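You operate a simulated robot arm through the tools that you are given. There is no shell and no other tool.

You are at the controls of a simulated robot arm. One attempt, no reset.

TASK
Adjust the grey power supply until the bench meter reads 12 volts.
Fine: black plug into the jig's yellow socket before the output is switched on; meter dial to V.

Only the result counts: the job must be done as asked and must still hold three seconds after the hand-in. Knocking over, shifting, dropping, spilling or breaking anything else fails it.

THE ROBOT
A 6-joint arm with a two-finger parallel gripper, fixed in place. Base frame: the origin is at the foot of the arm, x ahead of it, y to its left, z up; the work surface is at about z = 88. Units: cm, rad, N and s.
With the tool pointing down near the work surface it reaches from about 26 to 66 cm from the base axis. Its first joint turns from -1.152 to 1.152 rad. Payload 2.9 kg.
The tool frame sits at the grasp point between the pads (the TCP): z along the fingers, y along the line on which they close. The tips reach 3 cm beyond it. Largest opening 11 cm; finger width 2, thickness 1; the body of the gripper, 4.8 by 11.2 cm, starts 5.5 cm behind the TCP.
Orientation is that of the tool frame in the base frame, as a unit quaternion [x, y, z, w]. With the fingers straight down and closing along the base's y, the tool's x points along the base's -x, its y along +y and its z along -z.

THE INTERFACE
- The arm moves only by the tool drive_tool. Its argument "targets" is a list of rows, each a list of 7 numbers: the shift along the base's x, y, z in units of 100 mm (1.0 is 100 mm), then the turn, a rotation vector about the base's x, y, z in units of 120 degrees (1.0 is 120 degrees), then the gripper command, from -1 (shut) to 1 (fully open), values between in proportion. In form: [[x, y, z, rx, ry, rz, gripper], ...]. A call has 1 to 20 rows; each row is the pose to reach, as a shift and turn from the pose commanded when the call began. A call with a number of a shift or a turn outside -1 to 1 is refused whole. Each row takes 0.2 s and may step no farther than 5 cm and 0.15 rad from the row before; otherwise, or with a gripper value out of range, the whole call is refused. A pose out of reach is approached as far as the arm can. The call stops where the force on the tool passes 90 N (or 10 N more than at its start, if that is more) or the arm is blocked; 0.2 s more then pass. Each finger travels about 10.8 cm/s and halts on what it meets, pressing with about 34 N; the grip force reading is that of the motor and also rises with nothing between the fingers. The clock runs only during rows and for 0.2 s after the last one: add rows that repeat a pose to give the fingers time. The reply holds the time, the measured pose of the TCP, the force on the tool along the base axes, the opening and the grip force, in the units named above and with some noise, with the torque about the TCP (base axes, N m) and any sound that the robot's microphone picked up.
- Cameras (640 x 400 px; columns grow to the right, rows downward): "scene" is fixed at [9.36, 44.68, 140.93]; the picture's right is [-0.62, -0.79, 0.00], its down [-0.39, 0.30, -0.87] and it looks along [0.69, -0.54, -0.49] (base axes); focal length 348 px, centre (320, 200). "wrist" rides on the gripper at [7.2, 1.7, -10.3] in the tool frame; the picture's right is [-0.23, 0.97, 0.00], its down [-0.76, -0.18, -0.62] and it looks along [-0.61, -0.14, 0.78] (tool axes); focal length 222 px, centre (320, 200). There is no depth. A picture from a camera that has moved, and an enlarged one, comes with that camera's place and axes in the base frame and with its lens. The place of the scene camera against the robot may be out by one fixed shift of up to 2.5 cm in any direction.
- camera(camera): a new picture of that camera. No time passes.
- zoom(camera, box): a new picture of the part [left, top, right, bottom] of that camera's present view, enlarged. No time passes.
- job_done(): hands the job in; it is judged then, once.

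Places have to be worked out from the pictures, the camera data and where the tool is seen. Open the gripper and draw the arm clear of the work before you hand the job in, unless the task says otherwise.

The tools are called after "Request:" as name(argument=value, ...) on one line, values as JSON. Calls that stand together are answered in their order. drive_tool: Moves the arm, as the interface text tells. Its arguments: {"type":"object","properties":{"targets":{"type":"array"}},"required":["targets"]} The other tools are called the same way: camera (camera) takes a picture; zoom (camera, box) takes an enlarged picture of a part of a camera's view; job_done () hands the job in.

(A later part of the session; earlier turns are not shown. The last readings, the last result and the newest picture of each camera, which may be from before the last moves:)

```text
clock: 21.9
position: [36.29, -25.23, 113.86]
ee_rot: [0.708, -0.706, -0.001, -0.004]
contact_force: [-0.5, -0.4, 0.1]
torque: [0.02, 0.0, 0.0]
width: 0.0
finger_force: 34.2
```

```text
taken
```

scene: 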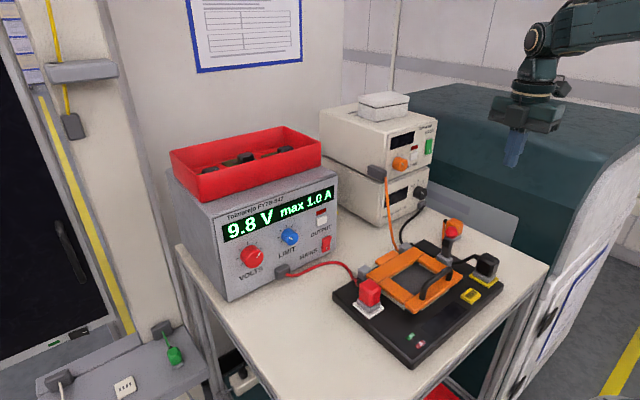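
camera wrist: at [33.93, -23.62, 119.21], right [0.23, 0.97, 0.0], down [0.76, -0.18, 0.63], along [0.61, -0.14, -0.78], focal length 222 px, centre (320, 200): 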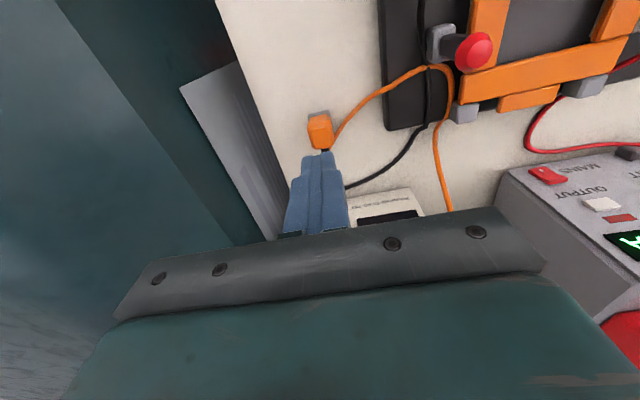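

The first quarter turn went fine. I'll do the second.

Request:
drive_tool(targets=[[0, 0, 0, 0, 0, 0.068, -1], [0, 0, 0, 0, 0, 0.136, -1], [0, 0, 0, 0, 0, 0.204, -1], [0, 0, 0, 0, 0, 0.272, -1], [0, 0, 0, 0, 0, 0.34, -1], [0, 0, 0, 0, 0, 0.408, -1], [0, 0, 0, 0, 0, 0.476, -1], [0, 0, 0, 0, 0, 0.544, -1], [0, 0, 0, 0, 0, 0.612, -1], [0, 0, 0, 0, 0, 0.68, -1], [0, 0, 0, 0, 0, 0.75, -1], [0, 0, 0, 0, 0, 0.75, -1]])

Request:
camera(camera="scene")

```text
clock: 24.5
position: [39.09, -27.27, 118.46]
ee_rot: [1.0, -0.001, -0.006, -0.003]
contact_force: [0.5, -0.6, 0.3]
torque: [0.02, -0.01, -0.02]
width: 0.03
finger_force: 33.3
out of reach, approached as far as the arm can: row 7, 8, 9, 10, 11, 12
```

```text
taken
```

scene: 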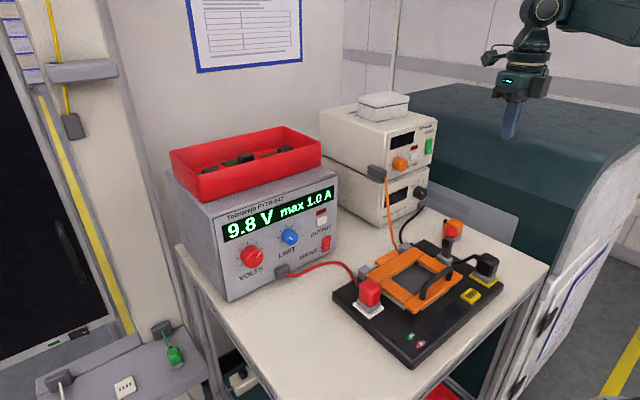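

The half turn was reached, but the arm had to shift its position a little. I'll try pitching the fingers toward +x in free space and see whether that pose is comfortable.

Request:
drive_tool(targets=[[0.1, 0, 0.2, 0, -0.068, 0, -1], [0.2, 0, 0.2, 0, -0.136, 0, -1], [0.3, 0, 0.2, 0, -0.204, 0, -1], [0.4, 0, 0.2, 0, -0.272, 0, -1], [0.5, 0, 0.2, 0, -0.34, 0, -1], [0.6, 0, 0.2, 0, -0.408, 0, -1], [0.7, 0, 0.2, 0, -0.476, 0, -1], [0.8, 0, 0.2, 0, -0.544, 0, -1], [0.8, 0, 0.2, 0, -0.612, 0, -1], [0.8, 0, 0.2, 0, -0.68, 0, -1], [0.8, 0, 0.2, 0, -0.75, 0, -1], [0.8, 0, 0.2, 0, -0.75, 0, -1]])

Request:
camera(camera="scene")

Request:
camera(camera="wrist")

```text
clock: 27.1
position: [55.69, -36.24, 142.48]
ee_rot: [0.71, 0.002, 0.704, -0.004]
contact_force: [-0.2, 0.3, -0.8]
torque: [0.0, 0.0, -0.02]
width: 0.01
finger_force: 33.8
out of reach, approached as far as the arm can: row 1, 2, 3, 4, 5, 6, 7, 8, 9, 10, 11, 12
```

```text
taken
```

scene: 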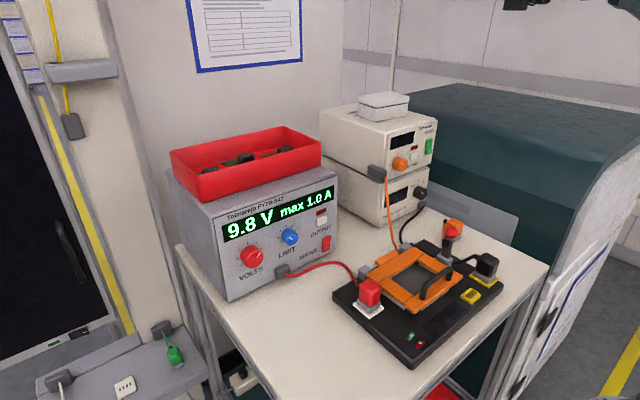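

```text
taken
camera wrist: at [45.44, -38.16, 149.9], right [0.0, -0.97, -0.23], down [-0.63, 0.18, -0.76], along [0.78, 0.15, -0.61], focal length 222 px, centre (320, 200)
```

wrist: 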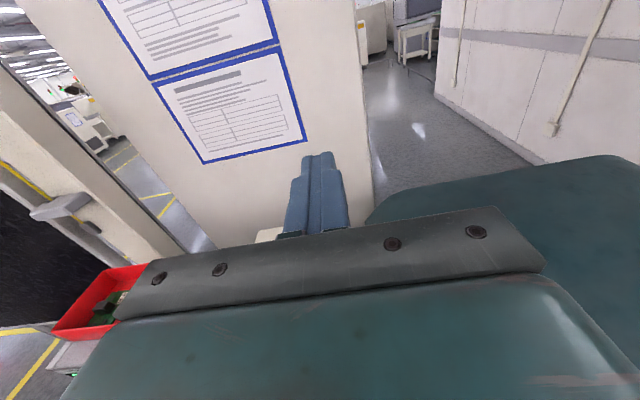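

That roll pushes the arm far off position, at z=142. I'll roll back toward the natural side while staying high, and see when the pose becomes reachable.

Request:
drive_tool(targets=[[0, 0, 0.4, 0.068, 0, 0, -1], [0, 0, 0.4, 0.136, 0, 0, -1], [0, 0, 0.4, 0.204, 0, 0, -1], [0, 0, 0.4, 0.272, 0, 0, -1], [0, 0, 0.4, 0.34, 0, 0, -1], [0, 0, 0.4, 0.408, 0, 0, -1], [0, 0, 0.4, 0.476, 0, 0, -1], [0, 0, 0.4, 0.544, 0, 0, -1], [0, 0, 0.4, 0.612, 0, 0, -1], [0, 0, 0.4, 0.68, 0, 0, -1], [0, 0, 0.4, 0.75, 0, 0, -1], [0, 0, 0.4, 0.75, 0, 0, -1]])

Request:
camera(camera="scene")

Request:
camera(camera="wrist")

```text
clock: 29.7
position: [55.46, -36.26, 146.49]
ee_rot: [-0.5, 0.498, -0.499, 0.503]
contact_force: [0.6, -0.4, 0.1]
torque: [0.0, -0.01, 0.05]
width: 0.0
finger_force: 34.2
```

```text
taken
```

scene: 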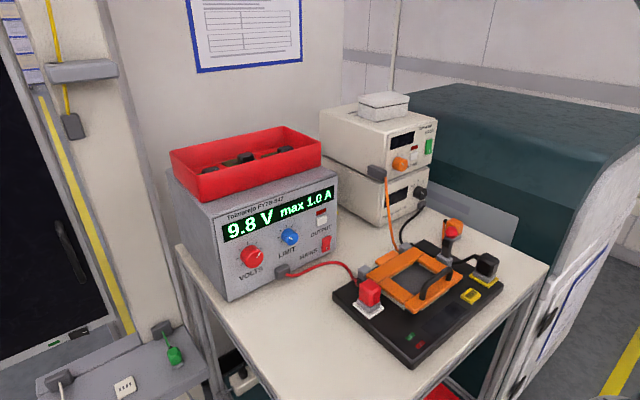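

```text
taken
camera wrist: at [45.26, -43.68, 144.74], right [0.0, 0.23, -0.97], down [-0.63, 0.76, 0.18], along [0.78, 0.61, 0.15], focal length 222 px, centre (320, 200)
```

wrist: 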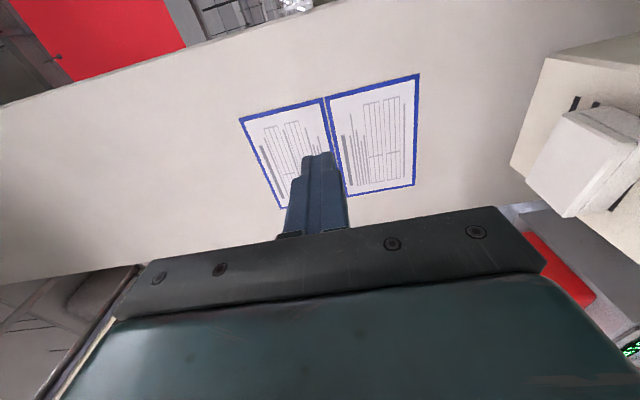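

This roll is reachable, and going further back to the natural roll should be easier. I'll return to the natural roll in free space with the tool horizontal, then tilt it down about 40° so the camera looks straight at the panels.

Request:
drive_tool(targets=[[-0.1, 0.05, -0.1, 0.068, 0, 0, -1], [-0.2, 0.1, -0.2, 0.136, 0, 0, -1], [-0.3, 0.2, -0.3, 0.204, 0, 0, -1], [-0.4, 0.3, -0.4, 0.272, 0, 0, -1], [-0.5, 0.4, -0.5, 0.34, 0, 0, -1], [-0.6, 0.5, -0.6, 0.408, 0, 0, -1], [-0.7, 0.6, -0.7, 0.476, 0, 0, -1], [-0.8, 0.7, -0.8, 0.544, 0, 0, -1], [-0.9, 0.8, -0.9, 0.612, 0, 0, -1], [-1.0, 0.9, -1.0, 0.68, 0, 0, -1], [-1.0, 0.95, -1.0, 0.75, 0, 0, -1], [-1.0, 0.95, -1.0, 0.75, 0, 0, -1]])

Request:
camera(camera="scene")

Request:
camera(camera="wrist")

```text
clock: 32.3
position: [45.56, -26.75, 136.54]
ee_rot: [0.003, 0.704, -0.001, 0.71]
contact_force: [-0.6, 0.1, 0.0]
torque: [-0.01, 0.03, 0.01]
width: 0.01
finger_force: 34.2
```

```text
taken
```

scene: 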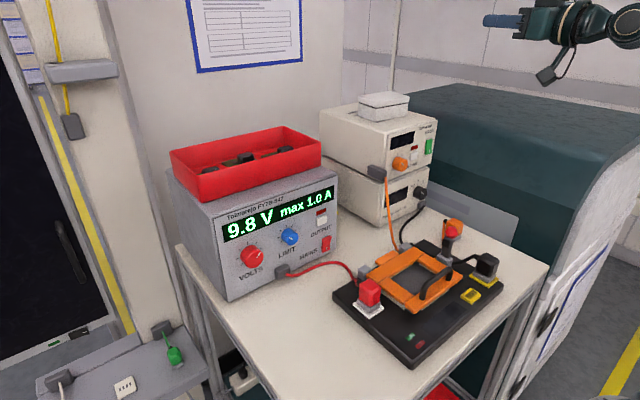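

```text
taken
camera wrist: at [35.23, -25.12, 129.2], right [0.0, 0.97, 0.23], down [-0.63, -0.18, 0.76], along [0.78, -0.15, 0.61], focal length 222 px, centre (320, 200)
```

wrist: 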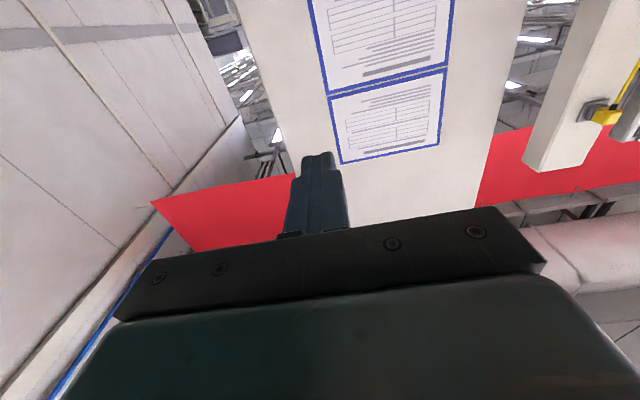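

The natural roll with a horizontal tool is reachable. I'll tilt the fingers down about 35°, open them, and descend in front of the stack for a frontal view of the meter.

Request:
drive_tool(targets=[[-0.1, 0, -0.2, 0, 0.06, 0, -0.5], [-0.2, 0, -0.4, 0, 0.12, 0, 0], [-0.3, 0, -0.6, 0, 0.18, 0, 0.3], [-0.4, 0, -0.8, 0, 0.24, 0, 0.3], [-0.5, 0, -1.0, 0, 0.292, 0, 0.3], [-0.5, 0, -1.0, 0, 0.292, 0, 0.3]])

Request:
drive_tool(targets=[[0, 0, -0.3, 0, 0, 0, 0.3], [0, 0, -0.6, 0, 0, 0, 0.3], [0, 0, -0.9, 0, 0, 0, 0.3], [0, 0, -1.0, 0, 0, 0, 0.3], [0, 0, -1.0, 0, 0, 0, 0.3]])

Request:
camera(camera="scene")

Request:
camera(camera="wrist")

```text
clock: 33.7
position: [40.58, -26.69, 126.61]
ee_rot: [0.001, 0.886, -0.002, 0.464]
contact_force: [-0.1, -0.3, -0.2]
torque: [0.01, -0.01, -0.01]
width: 7.17
finger_force: 0.1
```

```text
clock: 34.9
position: [40.47, -26.65, 116.45]
ee_rot: [0.0, 0.885, -0.001, 0.466]
contact_force: [-0.1, -0.3, -0.9]
torque: [-0.04, 0.0, -0.02]
width: 7.14
finger_force: 0.1
```

```text
taken
```

scene: 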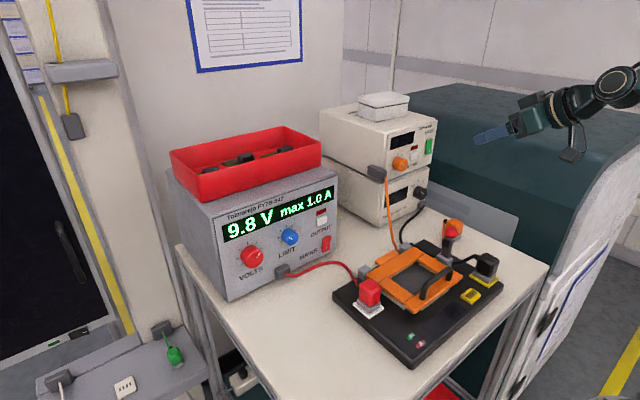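

```text
taken
camera wrist: at [27.91, -25.15, 116.42], right [0.13, 0.97, 0.18], down [-0.08, -0.18, 0.98], along [0.99, -0.15, 0.06], focal length 222 px, centre (320, 200)
```

wrist: 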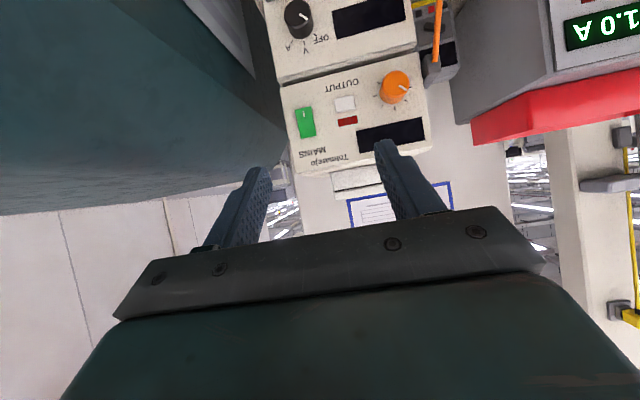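

That gives a good frontal (upside-down) view. I'll zoom on the meter dial and the white supply.

Request:
zoom(camera="wrist", box=[260, 0, 420, 100])

Request:
drive_tool(targets=[[0, 0, -0.3, 0, 0, 0, 0.3], [0, 0, -0.6, 0, 0, 0, 0.3], [0, 0, -0.9, 0, 0, 0, 0.3], [0, 0, -0.9, 0, 0, 0, 0.3]])

Request:
camera(camera="wrist")

Request:
zoom(camera="wrist", box=[260, 40, 420, 160])

```text
4.00 times, centred on (340, 50) of wrist
camera zoom: at [27.91, -25.15, 116.42], right [0.13, 0.97, 0.18], down [-0.08, -0.18, 0.98], along [0.99, -0.15, 0.06], focal length 888 px, centre (240, 800)
```

zoom: 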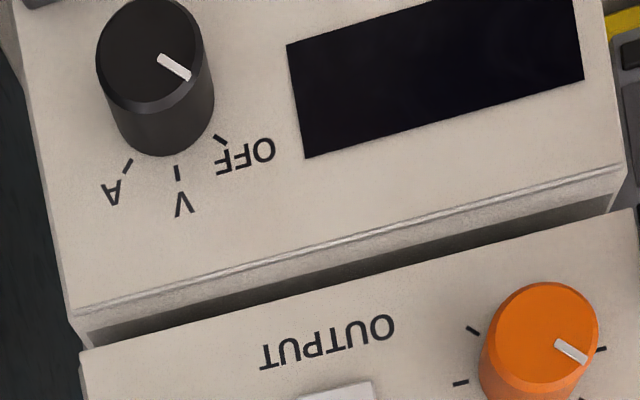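

```text
clock: 35.9
position: [40.55, -26.66, 107.58]
ee_rot: [0.001, 0.885, -0.001, 0.466]
contact_force: [-0.1, -0.5, 0.2]
torque: [0.02, 0.04, -0.05]
width: 7.17
finger_force: 0.1
```

```text
taken
camera wrist: at [27.9, -25.1, 107.5], right [0.13, 0.97, 0.18], down [-0.08, -0.18, 0.98], along [0.99, -0.15, 0.06], focal length 222 px, centre (320, 200)
```

wrist: 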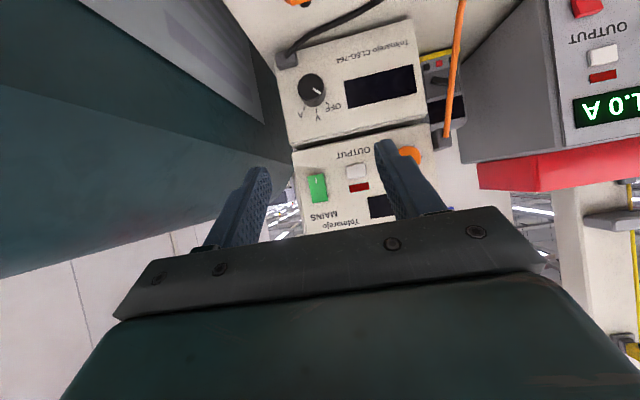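

```text
3.33 times, centred on (340, 100) of wrist
camera zoom: at [27.9, -25.1, 107.5], right [0.13, 0.97, 0.18], down [-0.08, -0.18, 0.98], along [0.99, -0.15, 0.06], focal length 740 px, centre (253, 533)
```

zoom: 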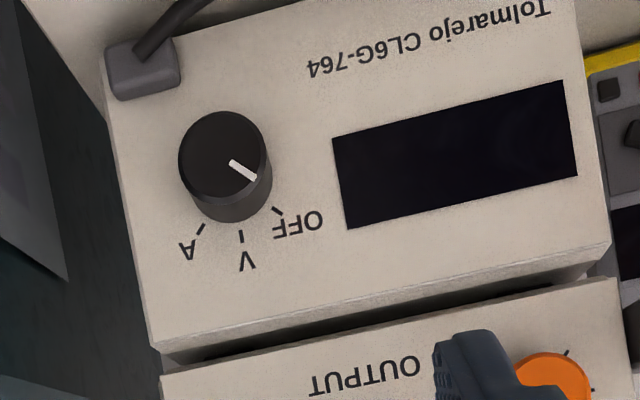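

The pointer is at OFF (about 45° left), V is at the top and A is 45° right. The dial centre is at about (55.7,-27.4,95.4), radius about 1.55, with the boot below right. I'll move closer to refine that.

Request:
drive_tool(targets=[[0.1, -0.02, -0.3, 0, 0, 0, 0.2], [0.25, -0.04, -0.6, 0, 0, 0, 0.1], [0.4, -0.06, -0.85, 0, 0, 0, 0.1], [0.5, -0.06, -0.95, 0, 0, 0, 0.1], [0.5, -0.06, -0.95, 0, 0, 0, 0.1]])

Request:
camera(camera="wrist")

Request:
zoom(camera="wrist", box=[240, 90, 420, 210])

Request:
zoom(camera="scene", box=[370, 100, 550, 260])

```text
clock: 37.1
position: [45.63, -27.35, 97.91]
ee_rot: [0.002, 0.885, -0.002, 0.465]
contact_force: [0.1, 0.9, 0.9]
torque: [-0.01, -0.03, 0.01]
width: 6.06
finger_force: 0.1
```

```text
taken
camera wrist: at [32.94, -25.72, 97.86], right [0.13, 0.97, 0.18], down [-0.08, -0.18, 0.98], along [0.99, -0.15, 0.06], focal length 222 px, centre (320, 200)
```

wrist: 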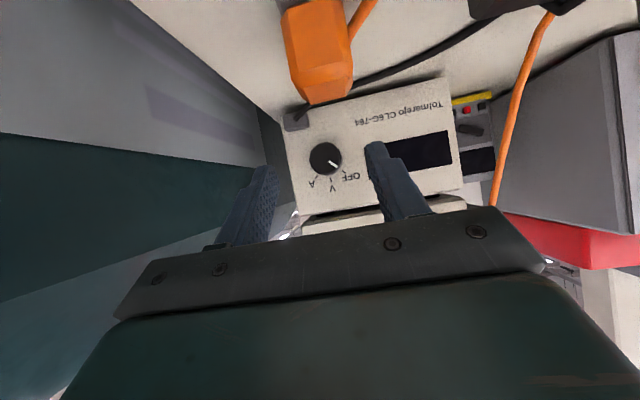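

```text
3.33 times, centred on (330, 150) of wrist
camera zoom: at [32.94, -25.72, 97.86], right [0.13, 0.97, 0.18], down [-0.08, -0.18, 0.98], along [0.99, -0.15, 0.06], focal length 740 px, centre (287, 367)
```

zoom: 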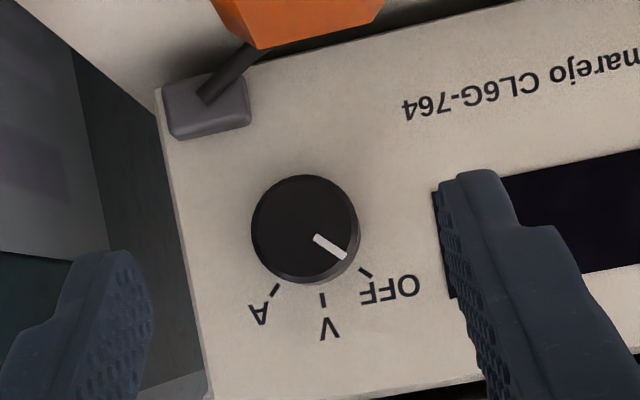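

```text
2.50 times, centred on (460, 180) of scene
camera zoom: at [9.36, 44.68, 140.93], right [-0.62, -0.79, 0.0], down [-0.39, 0.3, -0.87], along [0.69, -0.54, -0.49], focal length 871 px, centre (-30, 250)
```

zoom: 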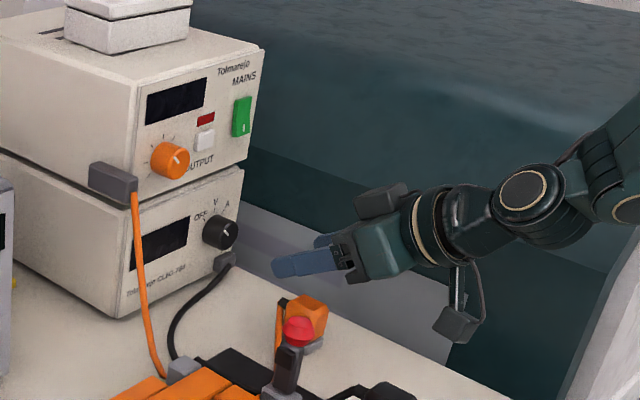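

The dial cap is at about (56.1,-27.6,95.15) with radius 1.6, and the panel is at about x=58. I'll tilt the grip line 30° counter-clockwise first, so that the 45° clockwise turn stays clear of the boot, and then approach partway.

Request:
drive_tool(targets=[[0.02, 0.01, -0.05, -0.07, 0, 0, 0.1], [0.05, 0.02, -0.1, -0.14, 0, 0, 0.0], [0.1, 0.028, -0.15, -0.2, 0, 0, -0.05], [0.2, 0.028, -0.185, -0.25, 0, 0, -0.05], [0.4, 0.028, -0.185, -0.25, 0, 0, -0.05], [0.55, 0.028, -0.185, -0.25, 0, 0, -0.05], [0.55, 0.028, -0.185, -0.25, 0, 0, -0.05]])

Request:
camera(camera="wrist")

Request:
zoom(camera="wrist", box=[240, 90, 420, 210])

Request:
zoom(camera="scene", box=[370, 110, 510, 240])

```text
clock: 38.7
position: [51.06, -27.16, 96.02]
ee_rot: [-0.118, 0.854, -0.231, 0.45]
contact_force: [0.3, -0.8, 0.3]
torque: [-0.01, -0.01, 0.0]
width: 5.24
finger_force: 0.1
```

```text
taken
camera wrist: at [38.44, -25.78, 95.2], right [0.13, 0.94, -0.33], down [-0.08, 0.34, 0.94], along [0.99, -0.1, 0.12], focal length 222 px, centre (320, 200)
```

wrist: 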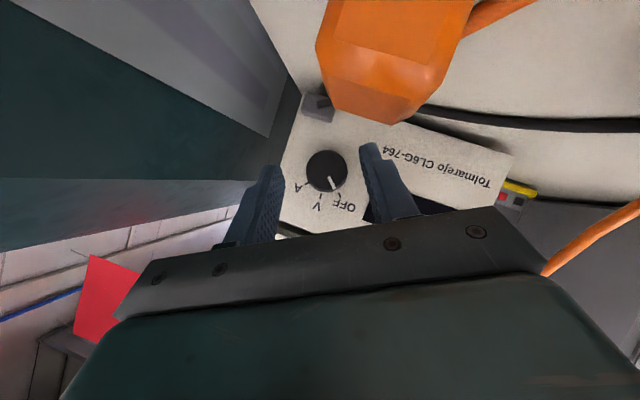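

```text
3.33 times, centred on (330, 150) of wrist
camera zoom: at [38.44, -25.78, 95.2], right [0.13, 0.94, -0.33], down [-0.08, 0.34, 0.94], along [0.99, -0.1, 0.12], focal length 740 px, centre (287, 367)
```

zoom: 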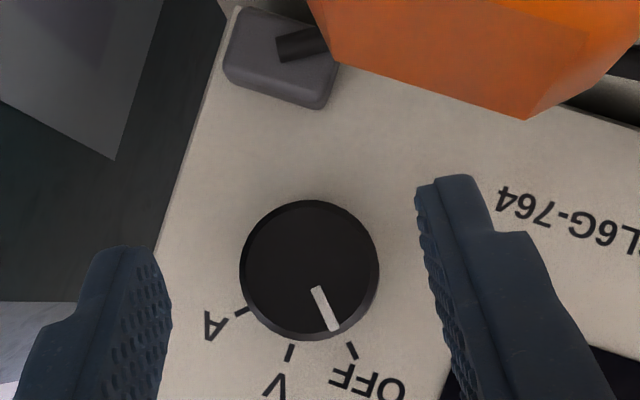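

```text
3.08 times, centred on (440, 175) of scene
camera zoom: at [9.36, 44.69, 140.93], right [-0.62, -0.79, 0.0], down [-0.39, 0.3, -0.87], along [0.69, -0.54, -0.49], focal length 1072 px, centre (-49, 277)
```

zoom: 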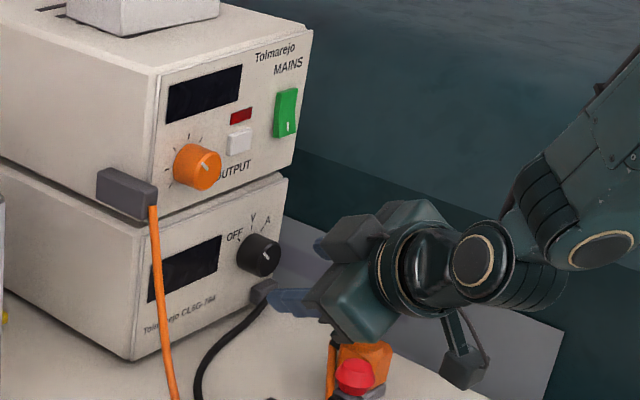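

The dial is confirmed at about (y -27.63, z 95.05). The camera housing would pass close to the parked orange plug, so I'll steepen the tool's pitch by about 12° to lift it clear, and check again.

Request:
drive_tool(targets=[[-0.05, 0.015, 0.025, 0, 0.045, -0.026, -0.05], [-0.05, 0.03, 0.05, 0, 0.0902, -0.0521, -0.05], [0.1, 0.03, 0.05, 0, 0.0902, -0.0521, -0.05], [0.1, 0.03, 0.05, 0, 0.0902, -0.0521, -0.05]])

Request:
zoom(camera="wrist", box=[220, 90, 420, 230])

Request:
zoom(camera="scene", box=[370, 110, 510, 240])

```text
clock: 39.7
position: [52.04, -26.78, 96.7]
ee_rot: [-0.093, 0.898, -0.243, 0.354]
contact_force: [-0.7, -0.3, 0.6]
torque: [0.02, -0.01, 0.05]
width: 5.23
finger_force: 0.0
```

```text
2.86 times, centred on (320, 160) of wrist
camera zoom: at [39.68, -24.08, 98.08], right [0.17, 0.92, -0.36], down [0.13, 0.34, 0.93], along [0.98, -0.21, -0.07], focal length 635 px, centre (320, 314)
```

zoom: 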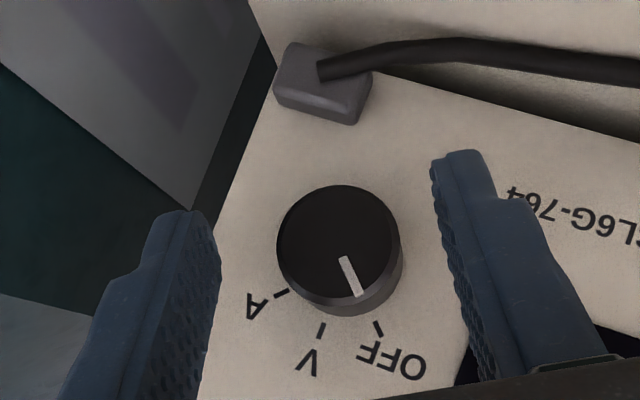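

```text
3.08 times, centred on (440, 175) of scene
camera zoom: at [9.36, 44.69, 140.93], right [-0.62, -0.79, 0.0], down [-0.39, 0.3, -0.87], along [0.69, -0.54, -0.49], focal length 1072 px, centre (-49, 277)
```

zoom: 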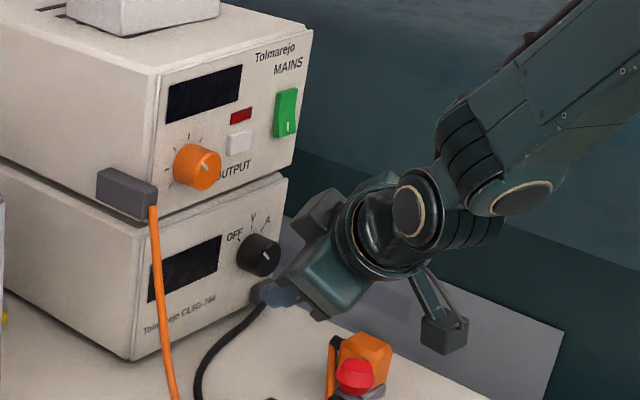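

The camera is well clear now. I'll advance the fingers onto the dial.

Request:
drive_tool(targets=[[0.1, -0.008, 0, 0, 0, 0, -0.05], [0.2, -0.008, 0, 0, 0, 0, -0.05], [0.25, -0.008, 0, 0, 0, 0, -0.05], [0.25, -0.008, 0, 0, 0, 0, -0.05]])

Request:
zoom(camera="wrist", box=[220, 90, 420, 230])

Request:
zoom(camera="scene", box=[370, 130, 470, 230])

```text
clock: 40.7
position: [54.46, -26.92, 96.59]
ee_rot: [-0.094, 0.899, -0.243, 0.353]
contact_force: [-0.4, 0.2, -0.2]
torque: [0.01, 0.01, 0.0]
width: 5.21
finger_force: 0.1
```

```text
2.86 times, centred on (320, 160) of wrist
camera zoom: at [42.17, -24.14, 98.09], right [0.17, 0.92, -0.36], down [0.13, 0.34, 0.93], along [0.98, -0.21, -0.07], focal length 635 px, centre (320, 314)
```

zoom: 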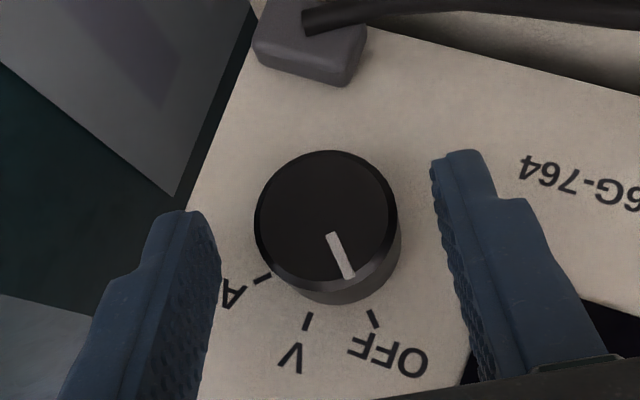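

```text
4.00 times, centred on (420, 180) of scene
camera zoom: at [9.36, 44.68, 140.93], right [-0.62, -0.79, 0.0], down [-0.39, 0.3, -0.87], along [0.69, -0.54, -0.49], focal length 1393 px, centre (-80, 280)
```

zoom: 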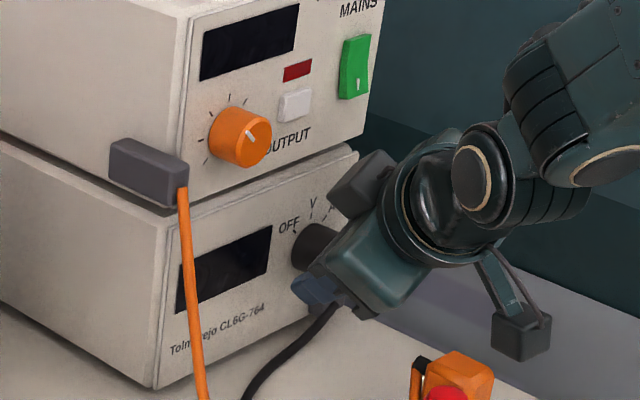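

The dial is centred between the fingers, so I'll close on it.

Request:
drive_tool(targets=[[0, 0, 0, 0, 0, 0, -0.25], [0, 0, 0, 0, 0, 0, -0.4], [0, 0, 0, 0, 0, 0, -0.6], [0, 0, 0, 0, 0, 0, -0.7], [0, 0, 0, 0, 0, 0, -0.7]])

Request:
zoom(camera="wrist", box=[220, 90, 420, 230])

```text
clock: 41.9
position: [54.52, -26.73, 96.71]
ee_rot: [-0.094, 0.899, -0.243, 0.353]
contact_force: [0.5, 6.5, -2.7]
torque: [0.12, 0.03, 0.34]
width: 3.31
finger_force: 45.8
```

```text
2.86 times, centred on (320, 160) of wrist
camera zoom: at [42.17, -24.09, 98.06], right [0.17, 0.92, -0.35], down [0.13, 0.33, 0.93], along [0.98, -0.2, -0.07], focal length 635 px, centre (320, 314)
```

zoom: 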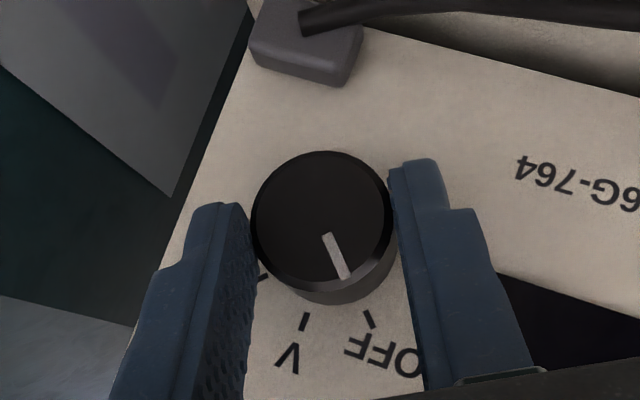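

The dial is gripped, 3.31 cm wide. I'll turn 45° clockwise about the dial's axis.

Request:
drive_tool(targets=[[0, -0.0205, 0.0085, 0.0625, 0, 0, -0.7], [0, -0.0419, 0.0142, 0.125, 0, 0, -0.7], [0, -0.0639, 0.0171, 0.1875, 0, 0, -0.7], [0, -0.086, 0.0171, 0.25, 0, 0, -0.7], [0, -0.108, 0.0143, 0.3125, 0, 0, -0.7], [0, -0.1294, 0.0085, 0.375, 0, 0, -0.7], [0, -0.1294, 0.0085, 0.375, 0, 0, -0.7]])

Request:
camera(camera="wrist")

Request:
zoom(camera="wrist", box=[220, 90, 420, 230])

Request:
camera(camera="scene")

```text
clock: 43.5
position: [54.47, -28.2, 96.83]
ee_rot: [0.05, 0.923, 0.12, 0.363]
contact_force: [-11.4, 4.6, 9.5]
torque: [0.14, 0.18, 0.56]
width: 3.35
finger_force: 45.0
```

```text
taken
camera wrist: at [42.15, -27.29, 99.81], right [0.17, 0.9, 0.4], down [0.13, -0.42, 0.9], along [0.98, -0.1, -0.19], focal length 222 px, centre (320, 200)
```

wrist: 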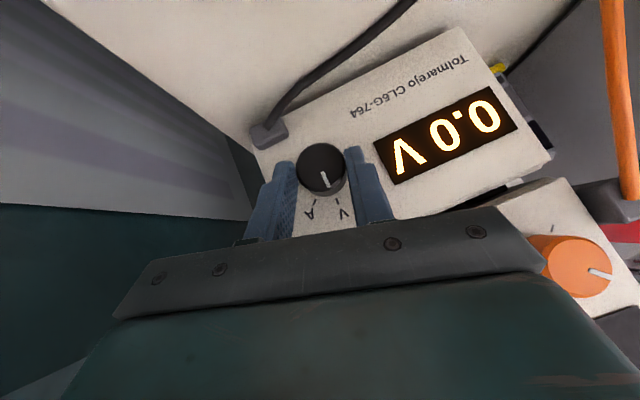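

```text
2.86 times, centred on (320, 160) of wrist
camera zoom: at [42.15, -27.29, 99.81], right [0.17, 0.9, 0.4], down [0.13, -0.42, 0.9], along [0.98, -0.1, -0.19], focal length 635 px, centre (320, 314)
```

zoom: 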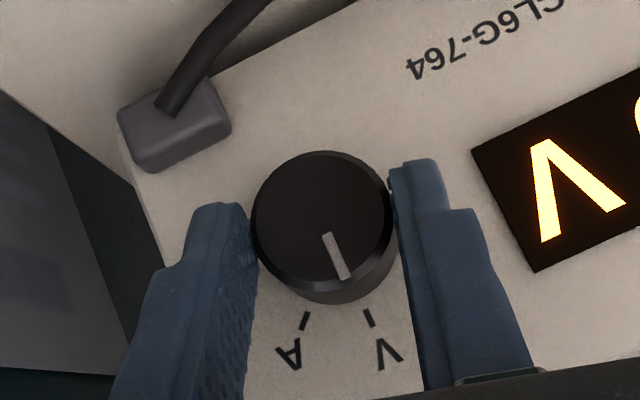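

```text
taken
```

scene: 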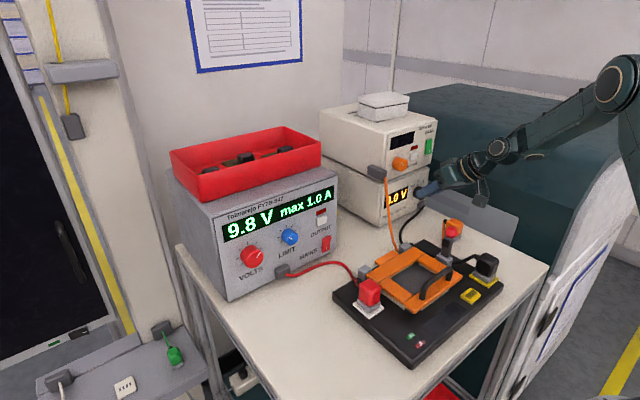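

The meter is on and reads 0.0 V with the dial at V. I'll open and back straight out.

Request:
drive_tool(targets=[[0, 0, 0, 0, 0, 0, -0.3], [0, 0, 0, 0, 0, 0, -0.05], [0, 0, 0, 0, 0, 0, -0.05], [-0.2, 0, 0, 0, 0, 0, -0.05], [-0.4, 0, 0.05, 0, 0, 0, -0.05], [-0.7, 0, 0.2, 0, 0, 0, -0.05], [-1.0, 0, 0.4, 0, 0, 0, -0.05], [-1.0, 0, 0.5, -0.06, 0, 0, -0.05], [-1.0, 0, 0.6, -0.125, 0, 0, -0.05], [-1.0, 0, 0.6, -0.125, 0, 0, -0.05]])

Request:
camera(camera="wrist")

Request:
zoom(camera="scene", box=[190, 160, 350, 300])

Request:
zoom(camera="scene", box=[320, 90, 460, 240])

```text
clock: 45.7
position: [44.55, -28.19, 102.69]
ee_rot: [0.001, 0.931, -0.003, 0.366]
contact_force: [-0.4, 0.4, 0.1]
torque: [0.0, -0.02, -0.02]
width: 5.2
finger_force: 0.1
```

```text
taken
camera wrist: at [32.12, -26.56, 105.34], right [0.17, 0.97, 0.15], down [0.13, -0.17, 0.98], along [0.98, -0.15, -0.16], focal length 222 px, centre (320, 200)
```

wrist: 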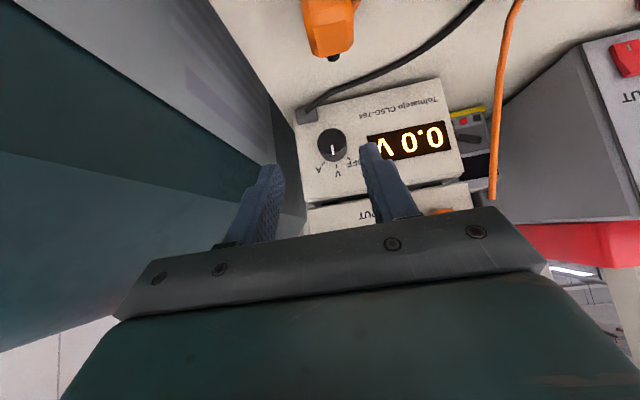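

```text
2.86 times, centred on (270, 230) of scene
camera zoom: at [9.36, 44.69, 140.93], right [-0.62, -0.79, 0.0], down [-0.39, 0.3, -0.87], along [0.69, -0.54, -0.49], focal length 995 px, centre (463, 114)
```

zoom: 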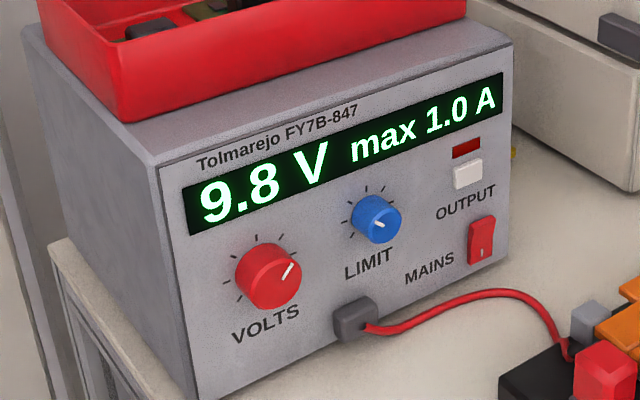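

```text
2.67 times, centred on (390, 165) of scene
camera zoom: at [9.36, 44.69, 140.93], right [-0.62, -0.79, 0.0], down [-0.39, 0.3, -0.87], along [0.69, -0.54, -0.49], focal length 929 px, centre (133, 293)
```

zoom: 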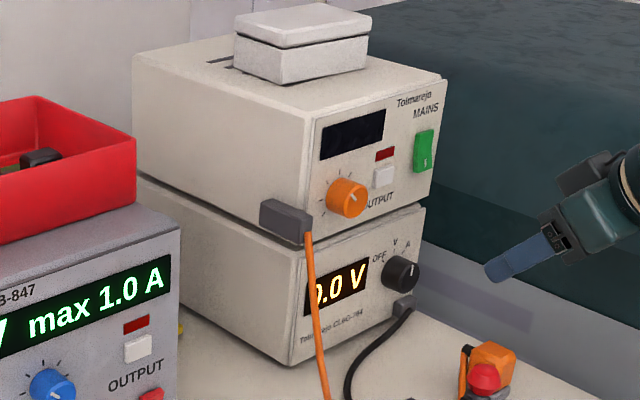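

The meter is on V and the view is clear. Next is the grey supply, so I'll travel left at a safe height for a frontal look at its panel.

Request:
drive_tool(targets=[[0, 0.2, 0.2, 0, 0, 0, 0], [-0.1, 0.6, 0.5, 0, 0, 0, 0], [-0.2, 1.0, 0.8, 0, 0, 0, 0], [-0.2, 1.0, 0.8, 0, 0, 0, 0]])

Request:
drive_tool(targets=[[0, 0.4, 0, 0, 0, 0, 0], [0, 0.8, 0, 0, 0, 0, 0], [0, 1.0, 0, 0, 0, 0, 0]])

Request:
drive_tool(targets=[[0, 0.4, 0, 0, 0, 0, 0], [0, 0.8, 0, 0, 0, 0, 0], [0, 1.0, 0, 0, 0, 0, 0], [0, 1.0, 0, 0, 0, 0, 0]])

Request:
camera(camera="wrist")

```text
refused: row 2 steps farther than a row can; nothing moved
```

```text
clock: 46.5
position: [44.43, -18.2, 102.62]
ee_rot: [0.001, 0.931, -0.001, 0.366]
contact_force: [-0.2, -0.3, 0.0]
torque: [0.01, 0.01, 0.01]
width: 5.48
finger_force: 0.1
```

```text
clock: 47.5
position: [44.54, -8.36, 102.58]
ee_rot: [0.001, 0.931, -0.001, 0.366]
contact_force: [0.5, -0.8, 0.5]
torque: [-0.02, -0.03, 0.0]
width: 5.5
finger_force: 0.0
```

```text
taken
camera wrist: at [32.18, -6.64, 105.37], right [0.17, 0.97, 0.15], down [0.13, -0.18, 0.98], along [0.98, -0.15, -0.16], focal length 222 px, centre (320, 200)
```

wrist: 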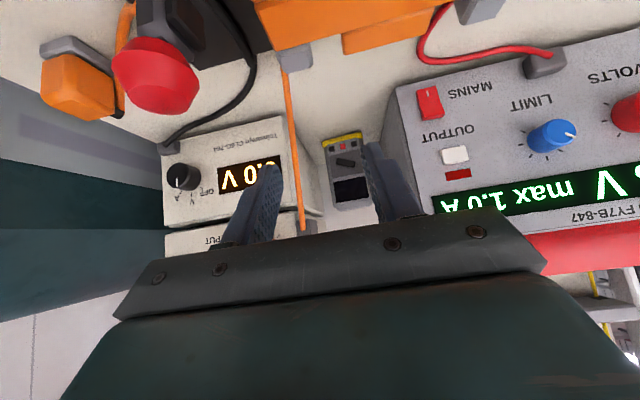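

The first call was refused, but the rest passed at z=102.6 without contact. I'll raise a little and continue left.

Request:
drive_tool(targets=[[-0.1, 0.2, 0.3, 0, 0, 0, -0.5], [-0.2, 0.6, 0.4, 0, 0, 0, -1], [-0.3, 1.0, 0.4, 0, 0, 0, -1], [-0.3, 1.0, 0.4, 0, 0, 0, -1]])

Request:
camera(camera="wrist")

Request:
zoom(camera="wrist", box=[260, 20, 440, 150])

Request:
zoom(camera="scene", box=[320, 180, 560, 340])

```text
clock: 48.5
position: [41.45, 1.8, 106.75]
ee_rot: [0.001, 0.931, -0.001, 0.366]
contact_force: [0.2, 0.1, -0.4]
torque: [-0.04, -0.01, 0.0]
width: 0.0
finger_force: 34.0
```

```text
taken
camera wrist: at [29.14, 3.47, 109.39], right [0.17, 0.97, 0.15], down [0.13, -0.18, 0.98], along [0.98, -0.15, -0.16], focal length 222 px, centre (320, 200)
```

wrist: 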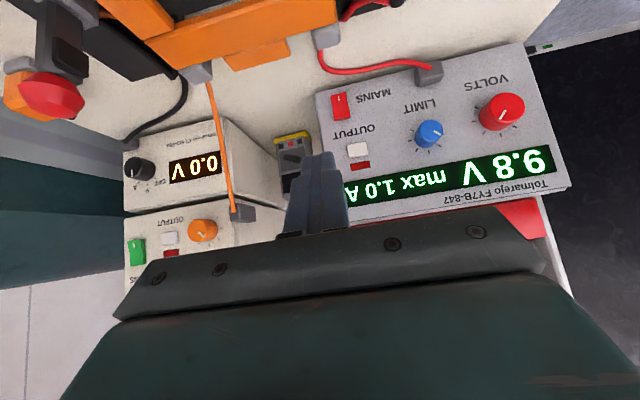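

```text
3.08 times, centred on (350, 85) of wrist
camera zoom: at [29.14, 3.47, 109.39], right [0.17, 0.97, 0.15], down [0.13, -0.18, 0.98], along [0.98, -0.15, -0.16], focal length 684 px, centre (228, 554)
```

zoom: 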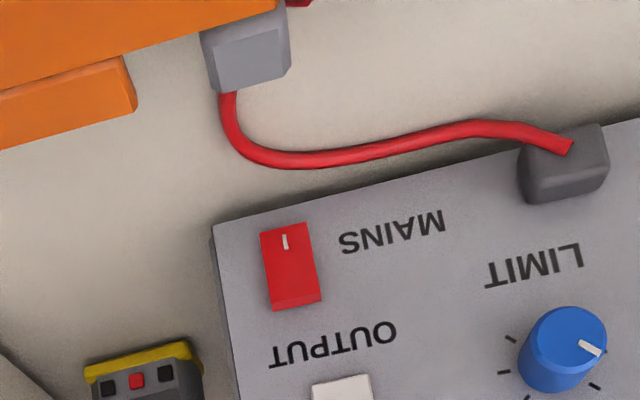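

```text
2.50 times, centred on (440, 260) of scene
camera zoom: at [9.36, 44.69, 140.93], right [-0.62, -0.79, 0.0], down [-0.39, 0.3, -0.87], along [0.69, -0.54, -0.49], focal length 871 px, centre (20, 50)
```

zoom: 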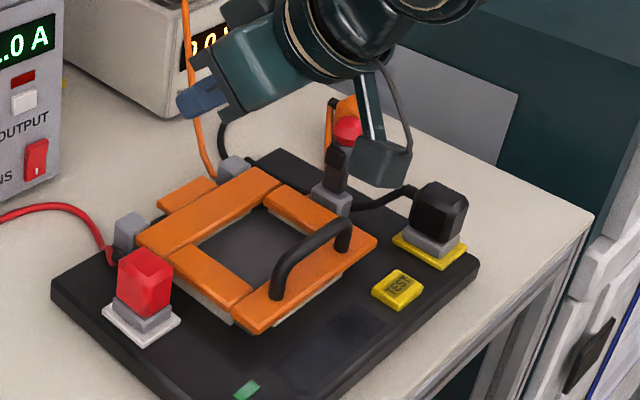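

The OUTPUT button triangulates to about (58.4,5.5,98.9) and the VOLTS knob to about (57,22.5,98.6). I'll bring the closed fingertips close to the button and verify.

Request:
drive_tool(targets=[[0.3, 0.1, -0.1, 0, 0, 0, -1], [0.6, 0.25, -0.3, 0, 0, 0, -1], [0.85, 0.37, -0.5, 0, 0, 0, -1], [1.0, 0.37, -0.635, 0, 0, 0, -1], [1.0, 0.37, -0.635, 0, 0, 0, -1]])

Request:
camera(camera="wrist")

Request:
zoom(camera="wrist", box=[240, 80, 420, 210])

Request:
zoom(camera="scene", box=[260, 160, 420, 280])

```text
clock: 49.7
position: [51.52, 5.56, 100.22]
ee_rot: [0.002, 0.931, -0.003, 0.366]
contact_force: [-0.8, 0.5, -0.3]
torque: [-0.01, -0.02, -0.03]
width: 0.0
finger_force: 33.8
```

```text
taken
camera wrist: at [39.19, 7.15, 102.94], right [0.17, 0.97, 0.15], down [0.13, -0.18, 0.98], along [0.98, -0.15, -0.16], focal length 222 px, centre (320, 200)
```

wrist: 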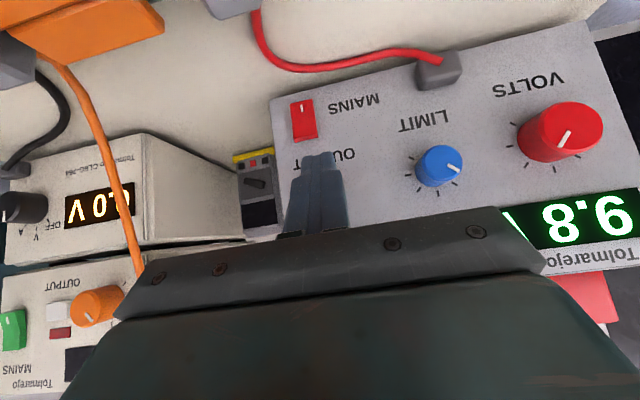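

```text
3.08 times, centred on (330, 145) of wrist
camera zoom: at [39.19, 7.15, 102.94], right [0.17, 0.97, 0.15], down [0.13, -0.18, 0.98], along [0.98, -0.15, -0.16], focal length 684 px, centre (289, 369)
```

zoom: 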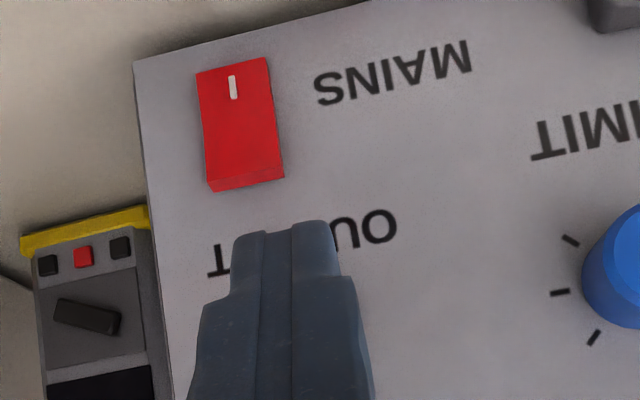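

```text
3.33 times, centred on (340, 220) of scene
camera zoom: at [9.36, 44.69, 140.93], right [-0.62, -0.79, 0.0], down [-0.39, 0.3, -0.87], along [0.69, -0.54, -0.49], focal length 1161 px, centre (253, 133)
```

zoom: 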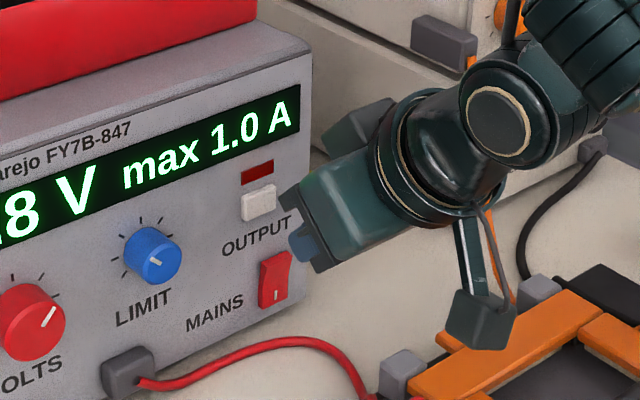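

The OUTPUT button should be directly ahead of the fingertips at (y≈5.4, z≈98.8). I'll push forward gently.

Request:
drive_tool(targets=[[0.2, -0.01, 0.02, 0, 0, 0, -1], [0.34, -0.01, 0.02, 0, 0, 0, -1], [0.4, -0.01, 0.02, 0, 0, 0, -1], [0.43, -0.01, 0.02, 0, 0, 0, -1]])

Request:
zoom(camera="scene", box=[260, 160, 420, 280])

```text
clock: 50.7
position: [55.76, 5.47, 100.47]
ee_rot: [-0.001, 0.931, -0.001, 0.364]
contact_force: [-13.7, 0.3, 4.6]
torque: [0.01, 0.06, 0.02]
width: 0.0
finger_force: 33.7
heard: click
```

```text
3.33 times, centred on (340, 220) of scene
camera zoom: at [9.31, 44.68, 140.94], right [-0.62, -0.79, 0.0], down [-0.39, 0.3, -0.87], along [0.69, -0.54, -0.49], focal length 1161 px, centre (253, 133)
```

zoom: 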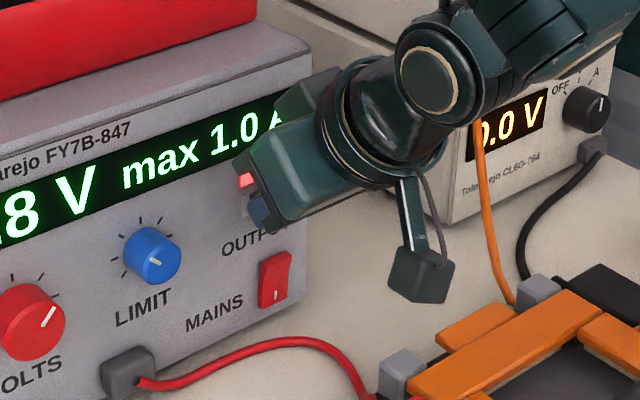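

There was a click and the OUTPUT lamp lit. I'll back off and read the meter.

Request:
drive_tool(targets=[[-0.2, 0, 0, 0, 0, 0, -1], [-0.6, 0, 0.1, 0, 0, 0, -1], [-1.0, 0, 0.3, 0, 0, 0, -1], [-1.0, 0, 0.3, 0, 0, 0, -1]])

Request:
camera(camera="scene")

Request:
camera(camera="wrist")

Request:
zoom(camera="scene", box=[200, 150, 440, 300])

```text
clock: 51.7
position: [45.86, 5.45, 103.57]
ee_rot: [0.001, 0.931, -0.002, 0.366]
contact_force: [0.0, 0.2, 1.0]
torque: [0.05, 0.01, 0.01]
width: 0.01
finger_force: 34.1
```

```text
taken
```

scene: 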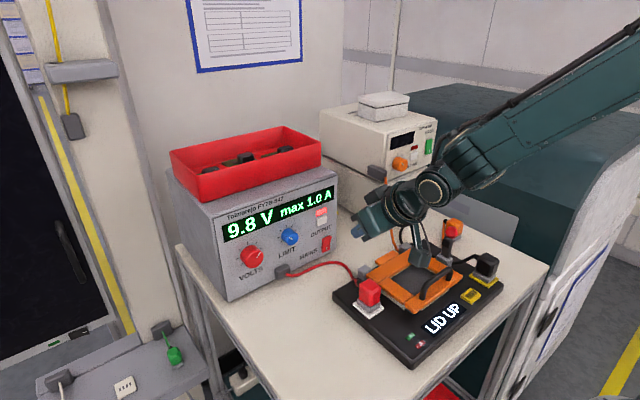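

```text
taken
camera wrist: at [33.41, 7.1, 106.22], right [0.17, 0.97, 0.15], down [0.13, -0.18, 0.98], along [0.98, -0.15, -0.16], focal length 222 px, centre (320, 200)
```

wrist: 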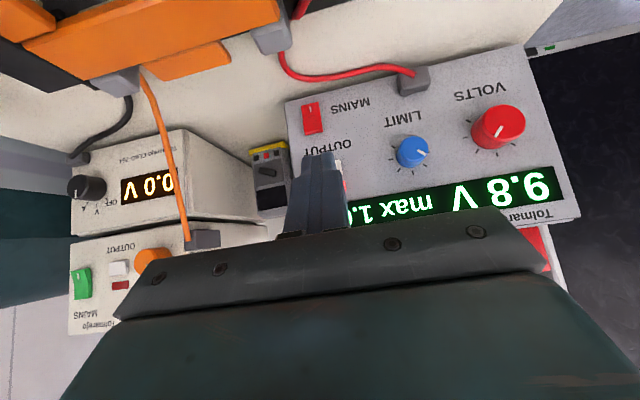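

```text
2.67 times, centred on (320, 225) of scene
camera zoom: at [9.36, 44.68, 140.93], right [-0.62, -0.79, 0.0], down [-0.39, 0.3, -0.87], along [0.69, -0.54, -0.49], focal length 929 px, centre (320, 133)
```

zoom: 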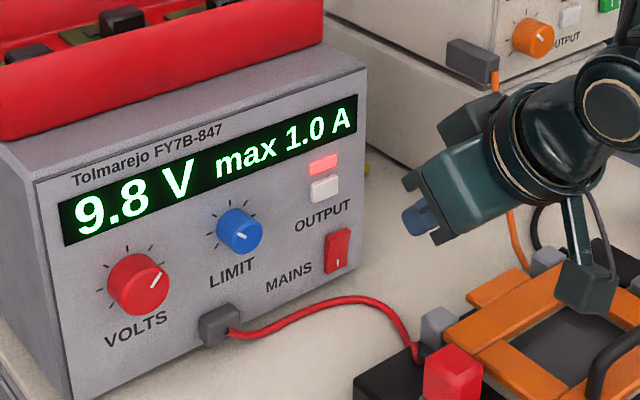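

The output is on but the meter reads 0.0 V, and the jig's display now says "LID UP". I'll look closely at the jig's lid and the red-knobbed lever.

Request:
zoom(camera="scene", box=[320, 210, 520, 370])

Request:
drive_tool(targets=[[-0.3, 0.1, 0.3, 0, 0.06, 0, -1], [-0.6, 0.1, 0.6, 0, 0.12, 0, -1], [-0.9, 0.1, 0.9, 0, 0.18, 0, -1], [-1.0, 0.1, 1.0, 0, 0.24, 0, -1], [-1.0, 0.1, 1.0, 0, 0.3, 0, -1], [-1.0, 0.1, 1.0, 0, 0.3, 0, -1]])

Request:
camera(camera="wrist")

Request:
camera(camera="scene")

```text
2.50 times, centred on (420, 290) of scene
camera zoom: at [9.36, 44.68, 140.93], right [-0.62, -0.79, 0.0], down [-0.39, 0.3, -0.87], along [0.69, -0.54, -0.49], focal length 871 px, centre (70, -25)
```

zoom: 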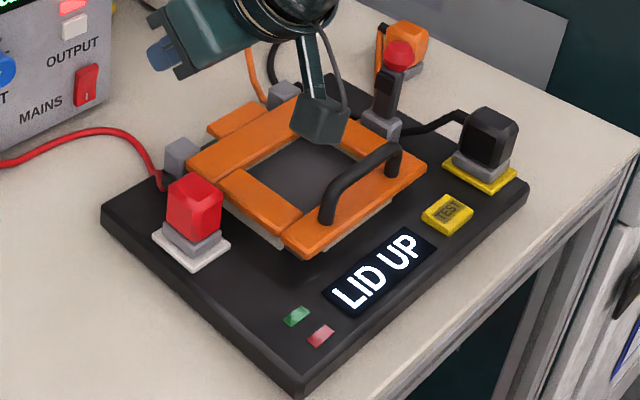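

```text
clock: 53.1
position: [35.8, 6.4, 113.49]
ee_rot: [-0.001, 0.998, -0.002, 0.06]
contact_force: [0.0, -0.5, 0.6]
torque: [0.02, 0.01, 0.01]
width: 0.02
finger_force: 34.2
```

```text
taken
camera wrist: at [27.36, 8.05, 122.91], right [0.23, 0.97, 0.02], down [0.68, -0.18, 0.71], along [0.7, -0.15, -0.7], focal length 222 px, centre (320, 200)
```

wrist: 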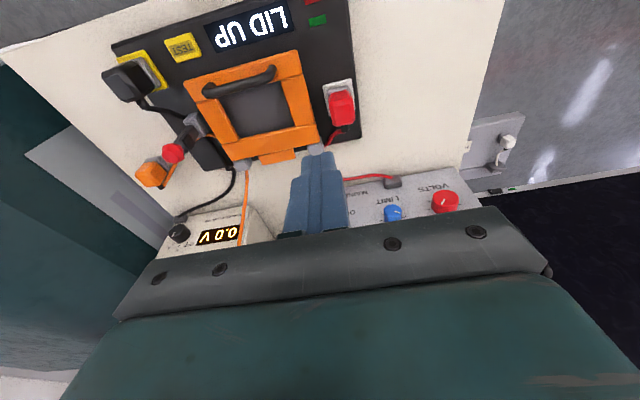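

```text
taken
```

scene: 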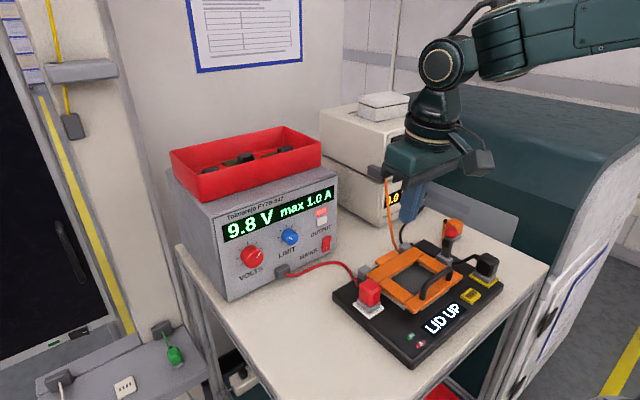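

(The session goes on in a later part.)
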